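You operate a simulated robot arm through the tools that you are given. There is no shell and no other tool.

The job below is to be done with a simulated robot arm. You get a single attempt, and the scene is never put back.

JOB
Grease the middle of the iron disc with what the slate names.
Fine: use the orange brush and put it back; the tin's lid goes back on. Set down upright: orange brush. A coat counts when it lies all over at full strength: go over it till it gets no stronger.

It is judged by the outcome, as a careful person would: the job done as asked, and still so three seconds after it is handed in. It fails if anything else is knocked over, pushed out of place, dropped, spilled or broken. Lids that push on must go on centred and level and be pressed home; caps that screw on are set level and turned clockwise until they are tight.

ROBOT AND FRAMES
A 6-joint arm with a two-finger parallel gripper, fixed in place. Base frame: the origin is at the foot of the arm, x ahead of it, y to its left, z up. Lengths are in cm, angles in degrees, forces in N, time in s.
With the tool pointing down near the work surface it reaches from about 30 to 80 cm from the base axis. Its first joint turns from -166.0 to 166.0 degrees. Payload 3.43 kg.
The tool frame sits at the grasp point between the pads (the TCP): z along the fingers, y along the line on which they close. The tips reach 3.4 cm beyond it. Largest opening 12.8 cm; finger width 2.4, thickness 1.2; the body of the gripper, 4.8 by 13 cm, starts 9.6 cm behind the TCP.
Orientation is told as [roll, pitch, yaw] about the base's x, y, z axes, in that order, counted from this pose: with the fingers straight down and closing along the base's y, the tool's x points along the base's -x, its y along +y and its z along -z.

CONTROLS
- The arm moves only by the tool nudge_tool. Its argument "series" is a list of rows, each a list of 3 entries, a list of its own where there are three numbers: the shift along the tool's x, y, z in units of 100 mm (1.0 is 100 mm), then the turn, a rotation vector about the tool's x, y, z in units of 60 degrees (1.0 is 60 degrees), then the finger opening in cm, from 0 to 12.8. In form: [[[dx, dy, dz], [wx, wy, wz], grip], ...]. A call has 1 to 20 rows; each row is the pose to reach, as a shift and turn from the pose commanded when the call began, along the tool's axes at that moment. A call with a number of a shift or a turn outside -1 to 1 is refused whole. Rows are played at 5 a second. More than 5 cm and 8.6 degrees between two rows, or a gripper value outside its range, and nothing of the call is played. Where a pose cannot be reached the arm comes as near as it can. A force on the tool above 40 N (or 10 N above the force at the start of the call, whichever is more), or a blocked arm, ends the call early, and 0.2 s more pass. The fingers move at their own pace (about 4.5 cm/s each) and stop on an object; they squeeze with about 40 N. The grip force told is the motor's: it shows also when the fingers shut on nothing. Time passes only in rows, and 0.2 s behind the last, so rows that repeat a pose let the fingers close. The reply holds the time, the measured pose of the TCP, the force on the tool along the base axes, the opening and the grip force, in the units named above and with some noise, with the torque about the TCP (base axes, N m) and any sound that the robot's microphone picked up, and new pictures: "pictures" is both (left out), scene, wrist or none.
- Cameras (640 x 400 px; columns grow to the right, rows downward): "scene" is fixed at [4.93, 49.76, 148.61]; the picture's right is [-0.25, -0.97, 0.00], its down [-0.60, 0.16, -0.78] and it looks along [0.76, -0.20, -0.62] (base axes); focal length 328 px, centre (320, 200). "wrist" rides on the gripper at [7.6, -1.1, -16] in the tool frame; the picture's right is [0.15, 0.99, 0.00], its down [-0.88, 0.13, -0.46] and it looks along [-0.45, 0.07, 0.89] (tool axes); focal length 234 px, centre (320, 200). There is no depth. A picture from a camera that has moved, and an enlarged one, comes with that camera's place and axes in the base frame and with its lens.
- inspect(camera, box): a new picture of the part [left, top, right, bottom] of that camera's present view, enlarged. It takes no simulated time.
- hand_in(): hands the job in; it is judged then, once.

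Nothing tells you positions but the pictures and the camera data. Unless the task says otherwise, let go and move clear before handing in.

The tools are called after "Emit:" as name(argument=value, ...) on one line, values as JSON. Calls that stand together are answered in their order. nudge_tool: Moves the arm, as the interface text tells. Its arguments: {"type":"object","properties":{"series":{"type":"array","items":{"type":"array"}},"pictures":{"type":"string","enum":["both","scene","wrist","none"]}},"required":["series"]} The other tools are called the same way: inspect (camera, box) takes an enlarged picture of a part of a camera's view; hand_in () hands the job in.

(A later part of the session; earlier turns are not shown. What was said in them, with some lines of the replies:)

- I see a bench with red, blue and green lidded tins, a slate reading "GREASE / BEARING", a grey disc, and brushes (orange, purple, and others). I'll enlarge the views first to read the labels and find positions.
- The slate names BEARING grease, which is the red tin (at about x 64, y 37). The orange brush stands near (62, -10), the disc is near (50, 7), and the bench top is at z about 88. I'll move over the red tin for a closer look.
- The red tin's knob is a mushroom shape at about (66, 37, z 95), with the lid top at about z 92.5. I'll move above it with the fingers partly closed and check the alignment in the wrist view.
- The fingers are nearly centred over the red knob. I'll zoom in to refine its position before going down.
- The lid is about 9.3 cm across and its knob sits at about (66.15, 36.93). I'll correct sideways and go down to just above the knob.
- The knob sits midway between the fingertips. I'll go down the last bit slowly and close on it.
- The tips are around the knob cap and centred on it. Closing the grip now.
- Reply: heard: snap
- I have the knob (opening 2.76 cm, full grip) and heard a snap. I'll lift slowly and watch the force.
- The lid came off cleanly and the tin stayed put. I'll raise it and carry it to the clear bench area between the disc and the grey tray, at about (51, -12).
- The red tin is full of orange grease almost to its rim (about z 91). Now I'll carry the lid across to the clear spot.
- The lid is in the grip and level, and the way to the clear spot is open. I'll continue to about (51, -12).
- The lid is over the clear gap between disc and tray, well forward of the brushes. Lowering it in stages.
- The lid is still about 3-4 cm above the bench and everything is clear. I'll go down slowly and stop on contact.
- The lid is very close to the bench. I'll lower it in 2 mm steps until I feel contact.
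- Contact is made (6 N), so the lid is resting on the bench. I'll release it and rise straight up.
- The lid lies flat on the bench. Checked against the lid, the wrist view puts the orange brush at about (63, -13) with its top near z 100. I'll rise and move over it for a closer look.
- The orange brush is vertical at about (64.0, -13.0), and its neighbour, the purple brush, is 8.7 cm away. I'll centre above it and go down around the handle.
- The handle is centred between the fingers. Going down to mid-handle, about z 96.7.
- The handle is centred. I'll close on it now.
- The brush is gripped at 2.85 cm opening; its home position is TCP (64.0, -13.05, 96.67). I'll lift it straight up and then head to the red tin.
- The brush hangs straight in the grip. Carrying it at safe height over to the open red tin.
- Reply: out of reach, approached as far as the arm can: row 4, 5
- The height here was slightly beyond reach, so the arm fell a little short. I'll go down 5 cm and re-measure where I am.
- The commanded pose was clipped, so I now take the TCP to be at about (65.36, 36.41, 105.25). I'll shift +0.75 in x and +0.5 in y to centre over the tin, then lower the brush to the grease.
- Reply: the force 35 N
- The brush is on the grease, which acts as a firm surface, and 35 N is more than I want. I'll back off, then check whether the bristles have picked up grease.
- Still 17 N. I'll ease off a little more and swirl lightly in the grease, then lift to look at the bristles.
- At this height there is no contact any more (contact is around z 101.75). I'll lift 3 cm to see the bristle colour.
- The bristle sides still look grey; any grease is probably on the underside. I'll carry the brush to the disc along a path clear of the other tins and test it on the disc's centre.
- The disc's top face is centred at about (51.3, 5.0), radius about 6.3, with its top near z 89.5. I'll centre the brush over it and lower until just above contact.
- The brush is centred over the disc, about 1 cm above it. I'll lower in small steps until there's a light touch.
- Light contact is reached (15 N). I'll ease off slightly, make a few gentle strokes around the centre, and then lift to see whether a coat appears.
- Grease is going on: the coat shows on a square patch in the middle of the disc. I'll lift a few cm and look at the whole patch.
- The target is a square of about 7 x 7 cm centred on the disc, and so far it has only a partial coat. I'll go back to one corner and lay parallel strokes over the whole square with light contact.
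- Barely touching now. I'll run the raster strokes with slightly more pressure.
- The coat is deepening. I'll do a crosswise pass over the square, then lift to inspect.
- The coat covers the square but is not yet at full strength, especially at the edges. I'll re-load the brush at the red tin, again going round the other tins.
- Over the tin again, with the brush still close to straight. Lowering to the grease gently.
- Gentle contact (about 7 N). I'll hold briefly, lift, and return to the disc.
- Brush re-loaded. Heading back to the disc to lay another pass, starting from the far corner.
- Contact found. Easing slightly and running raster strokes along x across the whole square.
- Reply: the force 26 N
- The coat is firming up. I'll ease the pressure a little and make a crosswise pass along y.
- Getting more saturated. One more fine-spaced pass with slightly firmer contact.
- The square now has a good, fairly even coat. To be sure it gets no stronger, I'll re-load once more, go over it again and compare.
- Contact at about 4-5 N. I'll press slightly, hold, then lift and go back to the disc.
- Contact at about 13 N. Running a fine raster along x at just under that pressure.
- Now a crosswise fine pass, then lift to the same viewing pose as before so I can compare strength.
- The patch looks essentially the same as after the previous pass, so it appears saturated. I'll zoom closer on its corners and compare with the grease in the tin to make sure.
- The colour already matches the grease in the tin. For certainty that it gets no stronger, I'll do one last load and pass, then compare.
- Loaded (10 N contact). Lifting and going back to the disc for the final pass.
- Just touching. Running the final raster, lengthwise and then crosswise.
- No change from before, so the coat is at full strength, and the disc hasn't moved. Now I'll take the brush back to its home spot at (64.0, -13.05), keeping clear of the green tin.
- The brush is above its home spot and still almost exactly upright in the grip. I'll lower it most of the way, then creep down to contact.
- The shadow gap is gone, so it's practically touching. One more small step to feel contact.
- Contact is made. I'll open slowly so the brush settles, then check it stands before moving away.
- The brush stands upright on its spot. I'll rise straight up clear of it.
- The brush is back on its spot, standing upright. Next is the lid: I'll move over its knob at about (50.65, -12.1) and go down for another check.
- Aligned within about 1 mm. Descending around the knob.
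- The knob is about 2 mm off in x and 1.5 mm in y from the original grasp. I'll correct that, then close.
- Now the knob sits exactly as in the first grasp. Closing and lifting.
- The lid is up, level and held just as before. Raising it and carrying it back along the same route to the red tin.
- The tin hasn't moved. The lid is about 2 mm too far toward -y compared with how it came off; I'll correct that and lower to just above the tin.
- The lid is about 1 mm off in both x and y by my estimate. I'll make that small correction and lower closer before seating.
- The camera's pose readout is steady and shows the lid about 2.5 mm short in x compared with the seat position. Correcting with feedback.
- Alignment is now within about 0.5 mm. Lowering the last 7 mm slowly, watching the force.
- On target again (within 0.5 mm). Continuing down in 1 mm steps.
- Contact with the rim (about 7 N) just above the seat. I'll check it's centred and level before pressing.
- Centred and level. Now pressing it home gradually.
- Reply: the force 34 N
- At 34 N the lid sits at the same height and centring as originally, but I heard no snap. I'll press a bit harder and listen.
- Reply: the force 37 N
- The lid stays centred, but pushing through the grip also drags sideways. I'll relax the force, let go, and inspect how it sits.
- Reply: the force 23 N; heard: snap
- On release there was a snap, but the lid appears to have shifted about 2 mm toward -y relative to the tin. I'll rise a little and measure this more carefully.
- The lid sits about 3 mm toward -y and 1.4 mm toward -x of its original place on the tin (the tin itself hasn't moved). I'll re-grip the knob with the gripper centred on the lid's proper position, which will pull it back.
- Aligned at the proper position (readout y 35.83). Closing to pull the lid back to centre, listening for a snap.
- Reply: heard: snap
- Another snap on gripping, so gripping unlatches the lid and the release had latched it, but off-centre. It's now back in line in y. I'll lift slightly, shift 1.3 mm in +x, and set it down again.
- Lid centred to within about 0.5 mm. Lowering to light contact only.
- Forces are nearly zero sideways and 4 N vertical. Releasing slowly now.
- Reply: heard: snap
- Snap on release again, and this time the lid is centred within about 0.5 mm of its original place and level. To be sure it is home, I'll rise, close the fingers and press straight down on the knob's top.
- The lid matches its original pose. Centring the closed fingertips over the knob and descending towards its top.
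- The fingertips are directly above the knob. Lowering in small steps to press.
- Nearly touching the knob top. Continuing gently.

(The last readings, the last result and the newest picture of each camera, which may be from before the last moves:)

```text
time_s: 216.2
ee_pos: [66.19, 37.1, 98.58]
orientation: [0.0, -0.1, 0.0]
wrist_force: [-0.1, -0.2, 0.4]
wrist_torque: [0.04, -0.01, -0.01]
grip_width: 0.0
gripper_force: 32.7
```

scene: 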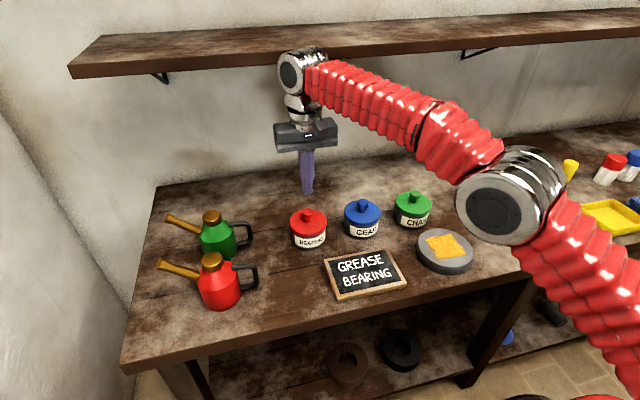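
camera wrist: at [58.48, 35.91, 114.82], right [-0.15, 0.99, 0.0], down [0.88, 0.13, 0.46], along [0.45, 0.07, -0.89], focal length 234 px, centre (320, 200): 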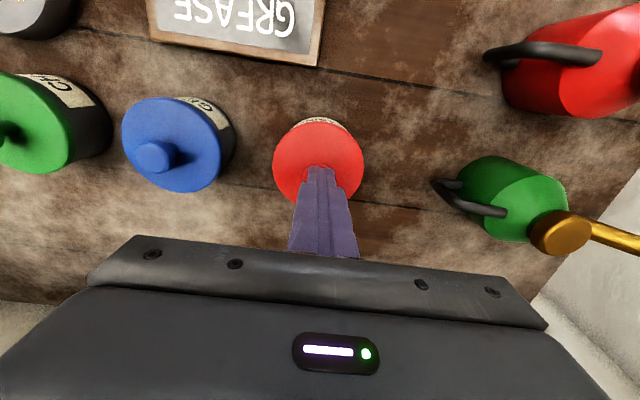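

Emit:
nudge_tool(series=[[[0, 0, 0.006], [0, 0, 0], 0], [[0, 0, 0.012], [0, 0, 0], 0], [[0, 0, 0.012], [0, 0, 0], 0]], pictures="wrist")

Emit:
inspect(camera="scene", box=[290, 190, 330, 235])

Emit:
inspect(camera="wrist", box=[260, 110, 380, 200])

```text
time_s: 217.0
ee_pos: [66.29, 37.0, 98.56]
orientation: [0.0, 0.0, 0.0]
wrist_force: [0.4, 0.4, -0.8]
wrist_torque: [0.03, 0.01, -0.01]
grip_width: 0.0
gripper_force: 33.4
camera wrist: at [58.54, 35.89, 114.45], right [-0.15, 0.99, 0.0], down [0.88, 0.13, 0.46], along [0.45, 0.07, -0.89], focal length 234 px, centre (320, 200)
```

wrist: 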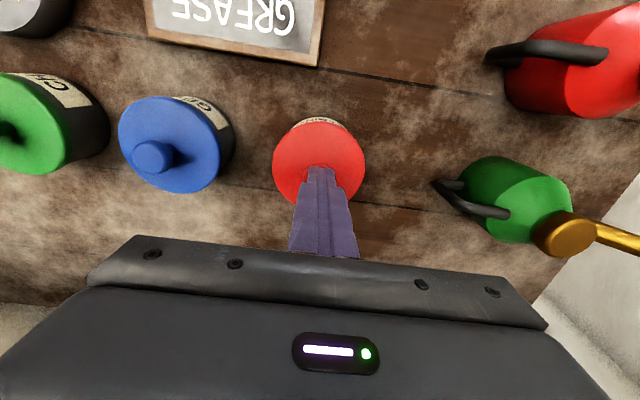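

```text
8.89 times, centred on (310, 212) of scene
camera zoom: at [4.93, 49.76, 148.61], right [-0.25, -0.97, 0.0], down [-0.6, 0.16, -0.78], along [0.76, -0.2, -0.62], focal length 2917 px, centre (409, 89)
```

zoom: 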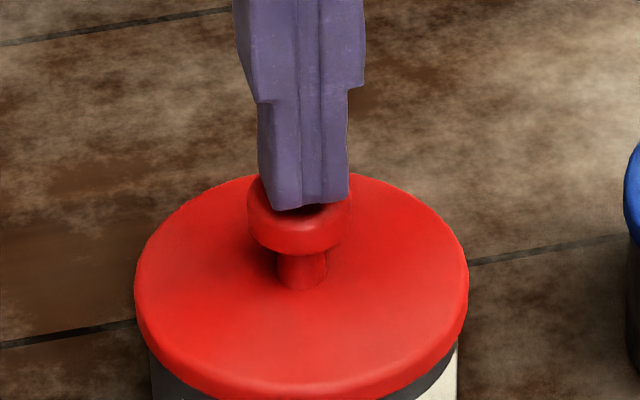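

```text
4.44 times, centred on (320, 155) of wrist
camera zoom: at [58.54, 35.89, 114.45], right [-0.15, 0.99, 0.0], down [0.88, 0.13, 0.46], along [0.45, 0.07, -0.89], focal length 1041 px, centre (320, 400)
```

zoom: 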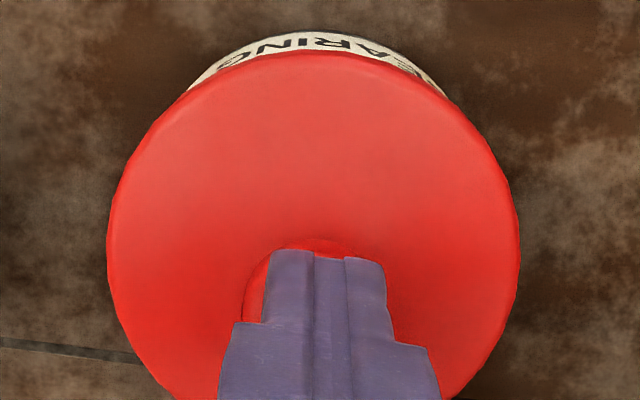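

Emit:
nudge_tool(series=[[[0, -0.008, 0], [0, 0, 0], 0], [[0, -0.015, 0.006], [0, 0, 0], 0], [[0, -0.015, 0.012], [0, 0, 0], 0], [[0, -0.015, 0.012], [0, 0, 0], 0]], pictures="none")

```text
time_s: 218.0
ee_pos: [66.35, 36.88, 98.27]
orientation: [0.0, 0.0, 0.1]
wrist_force: [-0.1, 0.6, 0.0]
wrist_torque: [-0.02, 0.03, 0.0]
grip_width: 0.0
gripper_force: 33.4
```

Emit:
nudge_tool(series=[[[0, 0, 0.006], [0, 0, 0], 0], [[0, 0, 0.012], [0, 0, 0], 0], [[0, 0, 0.012], [0, 0, 0], 0]], pictures="none")

```text
time_s: 218.8
ee_pos: [66.17, 36.95, 98.24]
orientation: [0.0, 0.0, 0.0]
wrist_force: [-0.9, 0.4, -0.3]
wrist_torque: [0.0, 0.0, -0.04]
grip_width: 0.0
gripper_force: 32.8
```

Emit:
nudge_tool(series=[[[0, 0, 0.006], [0, 0, 0], 0], [[0, 0, 0.012], [0, 0, 0], 0], [[0, 0, 0.012], [0, 0, 0], 0]], pictures="wrist")

Emit:
inspect(camera="scene", box=[290, 190, 330, 235])

```text
time_s: 219.6
ee_pos: [66.21, 36.83, 98.09]
orientation: [0.0, 0.0, 0.0]
wrist_force: [0.2, -0.2, -0.1]
wrist_torque: [-0.02, -0.06, -0.05]
grip_width: 0.02
gripper_force: 32.9
camera wrist: at [58.58, 35.73, 114.1], right [-0.15, 0.99, 0.0], down [0.88, 0.13, 0.46], along [0.45, 0.07, -0.89], focal length 234 px, centre (320, 200)
```

wrist: 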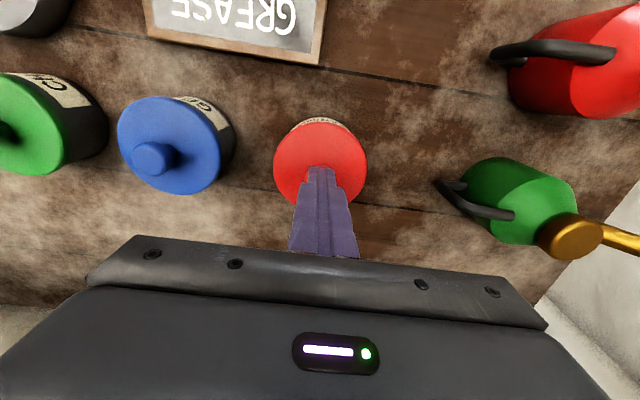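

```text
8.89 times, centred on (310, 212) of scene
camera zoom: at [4.93, 49.76, 148.61], right [-0.25, -0.97, 0.0], down [-0.6, 0.16, -0.78], along [0.76, -0.2, -0.62], focal length 2917 px, centre (409, 89)
```

zoom: 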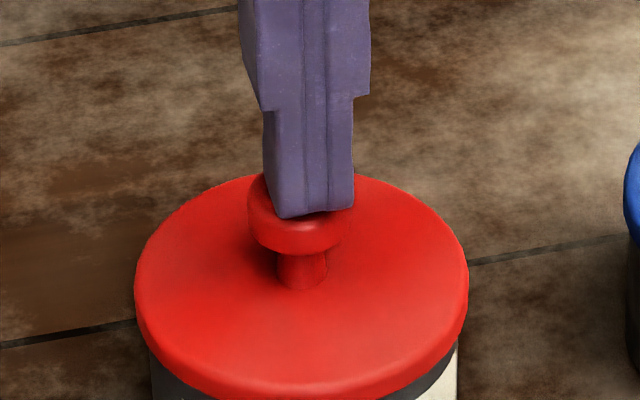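

About 3 mm to go by the geometry. Continuing carefully.

Emit:
nudge_tool(series=[[[0, 0.004, 0.008], [0, 0, 0], 0], [[0, 0.004, 0.016], [0, 0, 0], 0], [[0, 0.004, 0.016], [0, 0, 0], 0]], pictures="none")

```text
time_s: 220.4
ee_pos: [66.17, 36.97, 98.02]
orientation: [-0.1, 0.1, 0.0]
wrist_force: [0.6, -0.5, -0.5]
wrist_torque: [0.0, -0.01, 0.02]
grip_width: 0.01
gripper_force: 32.9
```

Emit:
nudge_tool(series=[[[0, 0, 0.006], [0, 0, 0], 0], [[0, 0, 0.012], [0, 0, 0], 0], [[0, 0, 0.012], [0, 0, 0], 0]], pictures="none")

```text
time_s: 221.2
ee_pos: [66.17, 36.94, 98.09]
orientation: [0.1, 0.0, 0.0]
wrist_force: [-1.6, -0.4, 3.4]
wrist_torque: [0.01, 0.01, -0.02]
grip_width: 0.0
gripper_force: 32.9
```

Contact (3.4 N). Pressing gradually.

Emit:
nudge_tool(series=[[[0, 0, 0.006], [0, 0, 0], 0], [[0, 0, 0.01], [0, 0, 0], 0], [[0, 0, 0.01], [0, 0, 0], 0]], pictures="wrist")

Emit:
inspect(camera="scene", box=[280, 185, 380, 248])

```text
time_s: 222.0
ee_pos: [66.32, 36.95, 97.85]
orientation: [0.0, -0.1, 0.1]
wrist_force: [-6.3, -3.5, 16.1]
wrist_torque: [-0.09, 0.23, -0.01]
grip_width: 0.01
gripper_force: 32.9
camera wrist: at [58.53, 35.77, 113.92], right [-0.15, 0.99, 0.0], down [0.88, 0.13, 0.46], along [0.45, 0.07, -0.89], focal length 234 px, centre (320, 200)
```

wrist: 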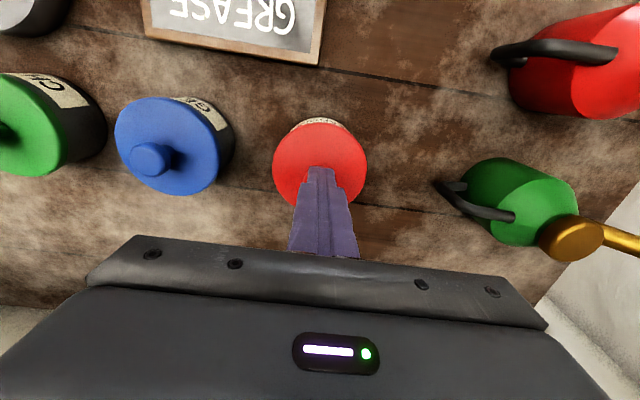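

```text
6.35 times, centred on (330, 216) of scene
camera zoom: at [4.93, 49.76, 148.61], right [-0.25, -0.97, 0.0], down [-0.6, 0.16, -0.78], along [0.76, -0.2, -0.62], focal length 2084 px, centre (256, 95)
```

zoom: 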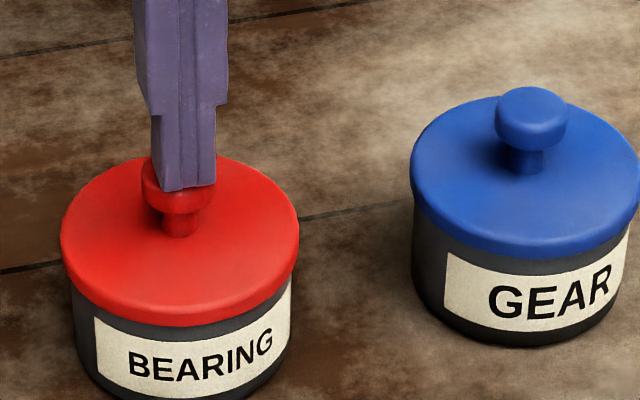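

The lid is steady. I'll compensate the sideways load a little and press a bit more.

Emit:
nudge_tool(series=[[[0.004, -0.002, 0.004], [0, 0, 0], 0], [[0.004, -0.002, 0.008], [0, 0, 0], 0], [[0.004, -0.002, 0.008], [0, 0, 0], 0]], pictures="none")

Emit:
inspect(camera="scene", box=[280, 185, 380, 248])

```text
time_s: 222.8
ee_pos: [66.23, 36.88, 97.97]
orientation: [0.2, -0.2, 0.1]
wrist_force: [0.6, 5.8, 22.4]
wrist_torque: [0.16, -0.14, 0.0]
grip_width: 0.0
gripper_force: 33.3
```

```text
6.35 times, centred on (330, 216) of scene
camera zoom: at [4.93, 49.76, 148.61], right [-0.25, -0.97, 0.0], down [-0.6, 0.16, -0.78], along [0.76, -0.2, -0.62], focal length 2084 px, centre (256, 95)
```

zoom: 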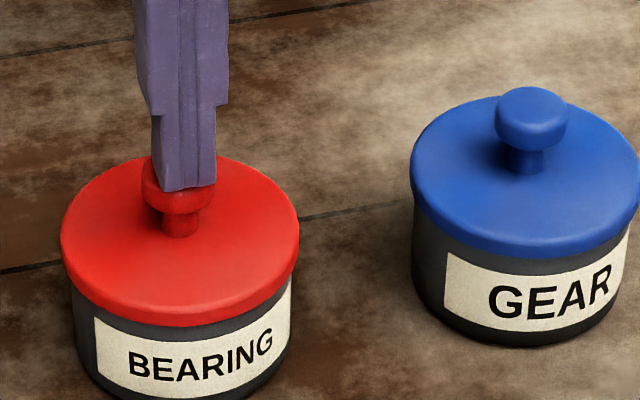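

Emit:
nudge_tool(series=[[[0, 0.002, 0.005], [0, 0, 0], 0], [[0, 0.002, 0.009], [0, 0, 0], 0], [[0, 0.002, 0.009], [0, 0, 0], 0]], pictures="none")

Emit:
inspect(camera="scene", box=[280, 185, 380, 248])

```text
time_s: 223.6
ee_pos: [66.18, 36.85, 97.97]
orientation: [0.1, -0.3, 0.0]
wrist_force: [7.0, 1.2, 35.6]
wrist_torque: [0.0, -0.33, 0.03]
grip_width: 0.0
gripper_force: 32.8
```

```text
6.35 times, centred on (330, 216) of scene
camera zoom: at [4.93, 49.76, 148.61], right [-0.25, -0.97, 0.0], down [-0.6, 0.16, -0.78], along [0.76, -0.2, -0.62], focal length 2084 px, centre (256, 95)
```

zoom: 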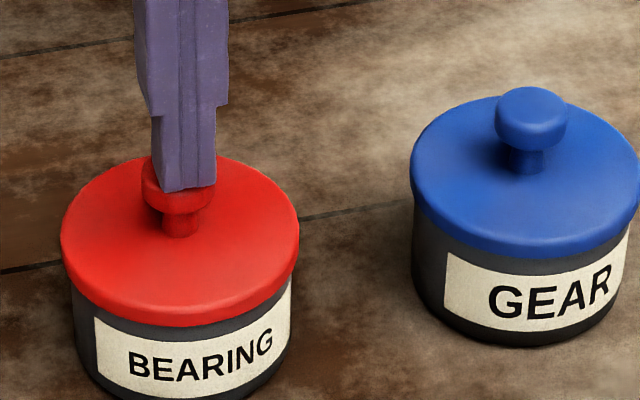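

Pressed at 36 N and the lid doesn't move any further: it is home, centred and level. I'll lift straight off the knob.

Emit:
nudge_tool(series=[[[0, 0, -0.03], [0, 0, 0], 0], [[0, 0, -0.08], [0, 0, 0], 0], [[0, 0, -0.2], [0, 0, 0], 0], [[0, 0, -0.4], [0, 0, 0], 0], [[0, 0, -0.7], [0, 0, 0], 0], [[0, 0, -0.95], [0, 0, 0], 0], [[0, 0, -0.95], [0, 0, 0], 0]], pictures="both")

Emit:
inspect(camera="scene", box=[280, 185, 380, 248])

Emit:
inspect(camera="scene", box=[285, 200, 335, 252])

Emit:
inspect(camera="wrist", box=[260, 90, 380, 180])

```text
time_s: 225.2
ee_pos: [65.94, 36.86, 107.3]
orientation: [0.0, 0.0, -0.1]
wrist_force: [0.2, 0.1, 0.0]
wrist_torque: [0.0, 0.01, 0.0]
grip_width: 0.0
gripper_force: 33.1
camera wrist: at [58.25, 35.73, 123.16], right [-0.15, 0.99, 0.0], down [0.88, 0.13, 0.46], along [0.45, 0.07, -0.89], focal length 234 px, centre (320, 200)
```

scene: 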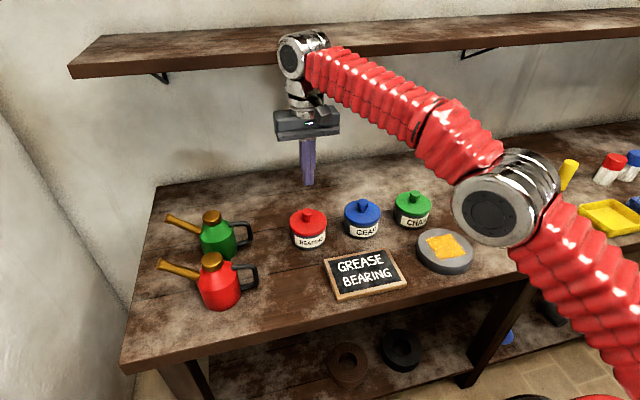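
wrist: 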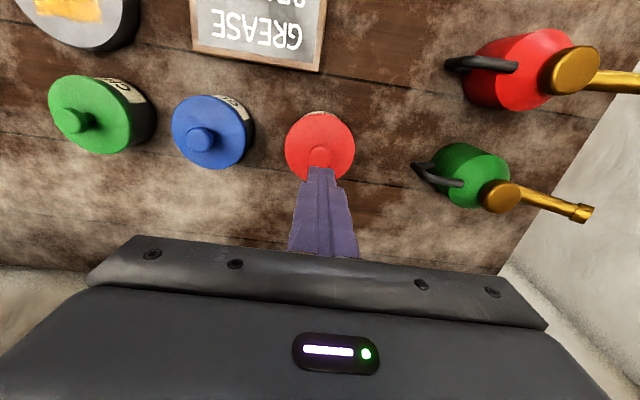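

```text
6.35 times, centred on (330, 216) of scene
camera zoom: at [4.93, 49.76, 148.61], right [-0.25, -0.97, 0.0], down [-0.6, 0.16, -0.78], along [0.76, -0.2, -0.62], focal length 2084 px, centre (256, 95)
```

zoom: 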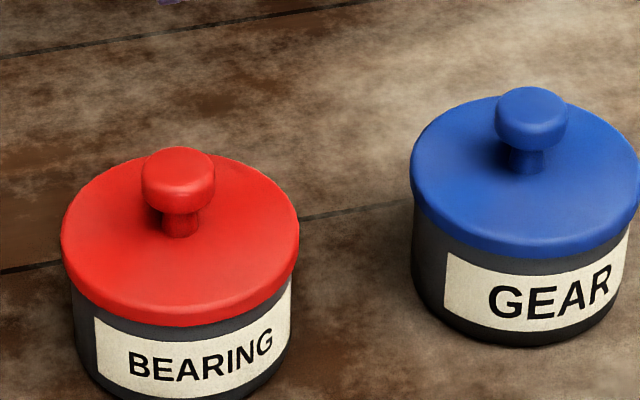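

```text
7.69 times, centred on (310, 226) of scene
camera zoom: at [4.93, 49.76, 148.61], right [-0.25, -0.97, 0.0], down [-0.6, 0.16, -0.78], along [0.76, -0.2, -0.62], focal length 2525 px, centre (397, 0)
```

zoom: 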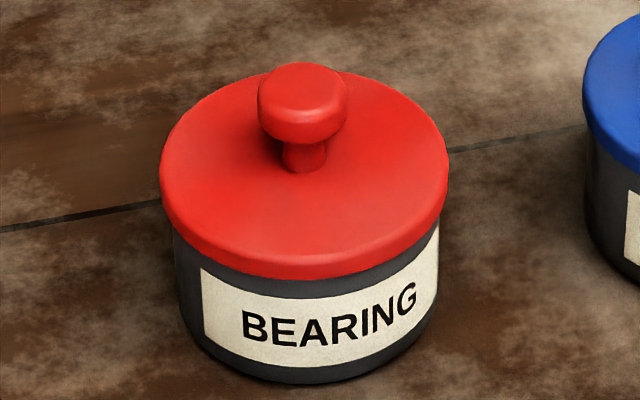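

```text
4.44 times, centred on (320, 135) of wrist
camera zoom: at [58.25, 35.73, 123.16], right [-0.15, 0.99, 0.0], down [0.88, 0.13, 0.46], along [0.45, 0.07, -0.89], focal length 1041 px, centre (320, 489)
```

zoom: 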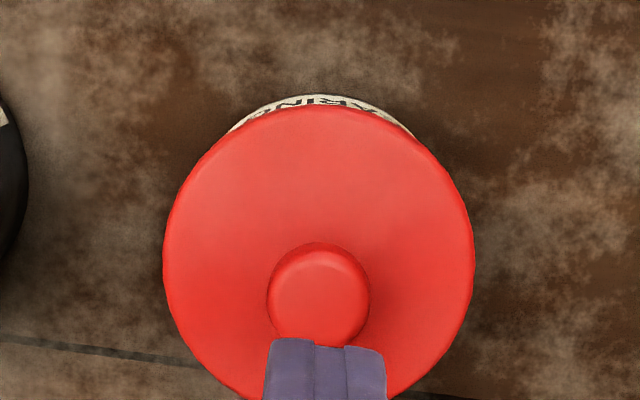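

The lid is on in its original pose. Now I'll move the arm well clear and take a final look at everything.

Emit:
nudge_tool(series=[[[0.2, -0.05, -0.05], [0, 0, 0], 0], [[0.45, -0.1, -0.2], [0, 0, 0], 1], [[0.7, -0.2, -0.4], [0, 0, 0], 2], [[0.95, -0.3, -0.6], [0, 0, 0], 4]], pictures="none")

Emit:
nudge_tool(series=[[[0.25, -0.1, -0.2], [0, 0, 0], 5], [[0.5, -0.2, -0.4], [0, 0, 0], 5], [[0.75, -0.3, -0.6], [0, 0, 0], 5], [[1.0, -0.4, -0.8], [0, 0, 0], 5]], pictures="none")

Emit:
nudge_tool(series=[[[0.25, -0.1, -0.1], [0, 0, 0], 5], [[0.5, -0.2, -0.2], [0, 0, 0], 5], [[0.75, -0.3, -0.3], [0, 0, 0], 5], [[1.0, -0.4, -0.4], [0, 0, 0], 5], [[1.0, -0.4, -0.4], [0, 0, 0], 5]], pictures="both")

Emit:
inspect(camera="scene", box=[400, 140, 640, 290])

Emit:
inspect(camera="scene", box=[270, 170, 450, 300])

```text
time_s: 226.2
ee_pos: [56.59, 33.89, 113.16]
orientation: [0.0, 0.1, 0.0]
wrist_force: [-0.1, -0.7, -0.3]
wrist_torque: [-0.02, 0.04, 0.0]
grip_width: 4.0
gripper_force: 0.2
```

```text
time_s: 227.2
ee_pos: [46.39, 29.83, 121.22]
orientation: [-0.2, 0.0, 0.0]
wrist_force: [1.6, 0.0, 1.0]
wrist_torque: [-0.02, 0.03, 0.0]
grip_width: 5.0
gripper_force: 0.0
```

```text
time_s: 228.4
ee_pos: [36.52, 25.76, 125.19]
orientation: [0.0, 0.0, 0.0]
wrist_force: [0.0, -0.5, -0.1]
wrist_torque: [0.0, -0.01, -0.01]
grip_width: 4.99
gripper_force: 0.0
camera wrist: at [28.91, 24.55, 141.27], right [-0.15, 0.99, 0.0], down [0.88, 0.13, 0.46], along [0.45, 0.07, -0.89], focal length 234 px, centre (320, 200)
```

scene: 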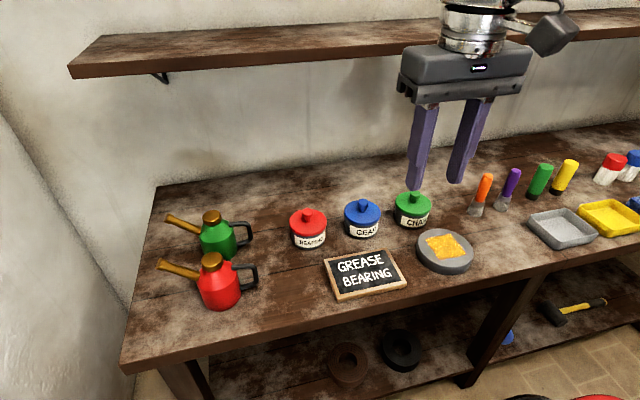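
wrist: 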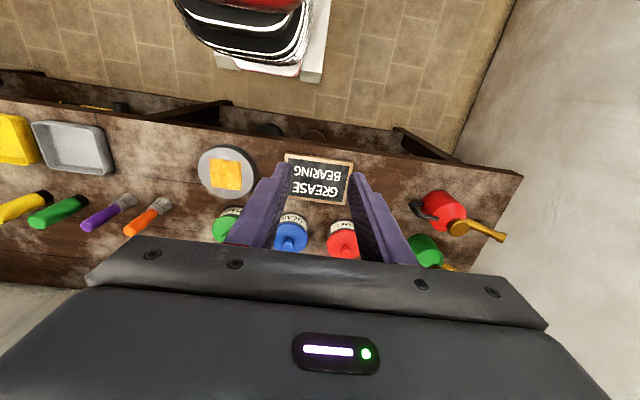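

```text
2.67 times, centred on (520, 215) of scene
camera zoom: at [4.93, 49.76, 148.61], right [-0.25, -0.97, 0.0], down [-0.6, 0.16, -0.78], along [0.76, -0.2, -0.62], focal length 875 px, centre (-213, 160)
```

zoom: 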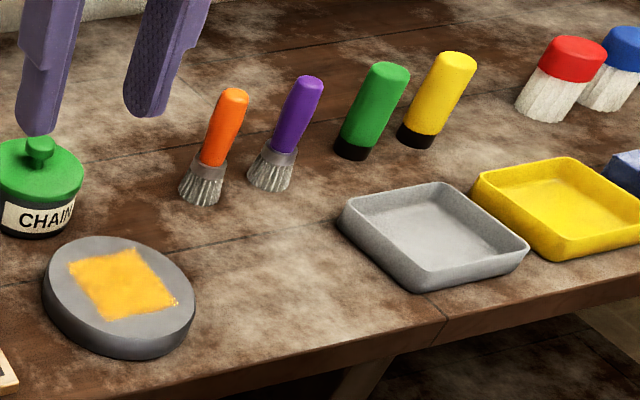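

```text
3.08 times, centred on (360, 235) of scene
camera zoom: at [4.93, 49.76, 148.61], right [-0.25, -0.97, 0.0], down [-0.6, 0.16, -0.78], along [0.76, -0.2, -0.62], focal length 1010 px, centre (197, 92)
```

zoom: 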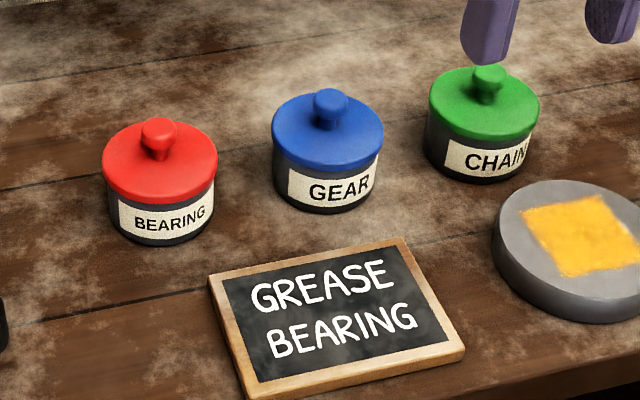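

Everything looks right. The square in the middle of the disc carries a full, even coat of bearing grease, and the orange brush stands upright on its original spot. The red lid is seated, centred and level, and nothing else has moved. The arm is clear, so I'm handing in.

Emit:
hand_in()

```text
The job is handed in.
```

I've handed the job in: the middle of the iron disc is greased with bearing grease from the red tin, as the slate names. I don't have the verdict yet.

- **Coat:** The coat fills a 7 cm square in the middle of the disc. I loaded the brush four times, and the last round made it no stronger.
- **Brush:** The orange brush stands upright on the spot I took it from.
- **Lid:** On the first try the lid latched about 3 mm off-centre, so I took it off, re-centred it and heard it snap. I then pressed the knob at about 36 N and it went no further. It now sits where it was at the start, level to the eye.
- **Everything else:** In the final pictures nothing else has moved, tipped or spilled, and the arm is clear of the bench.
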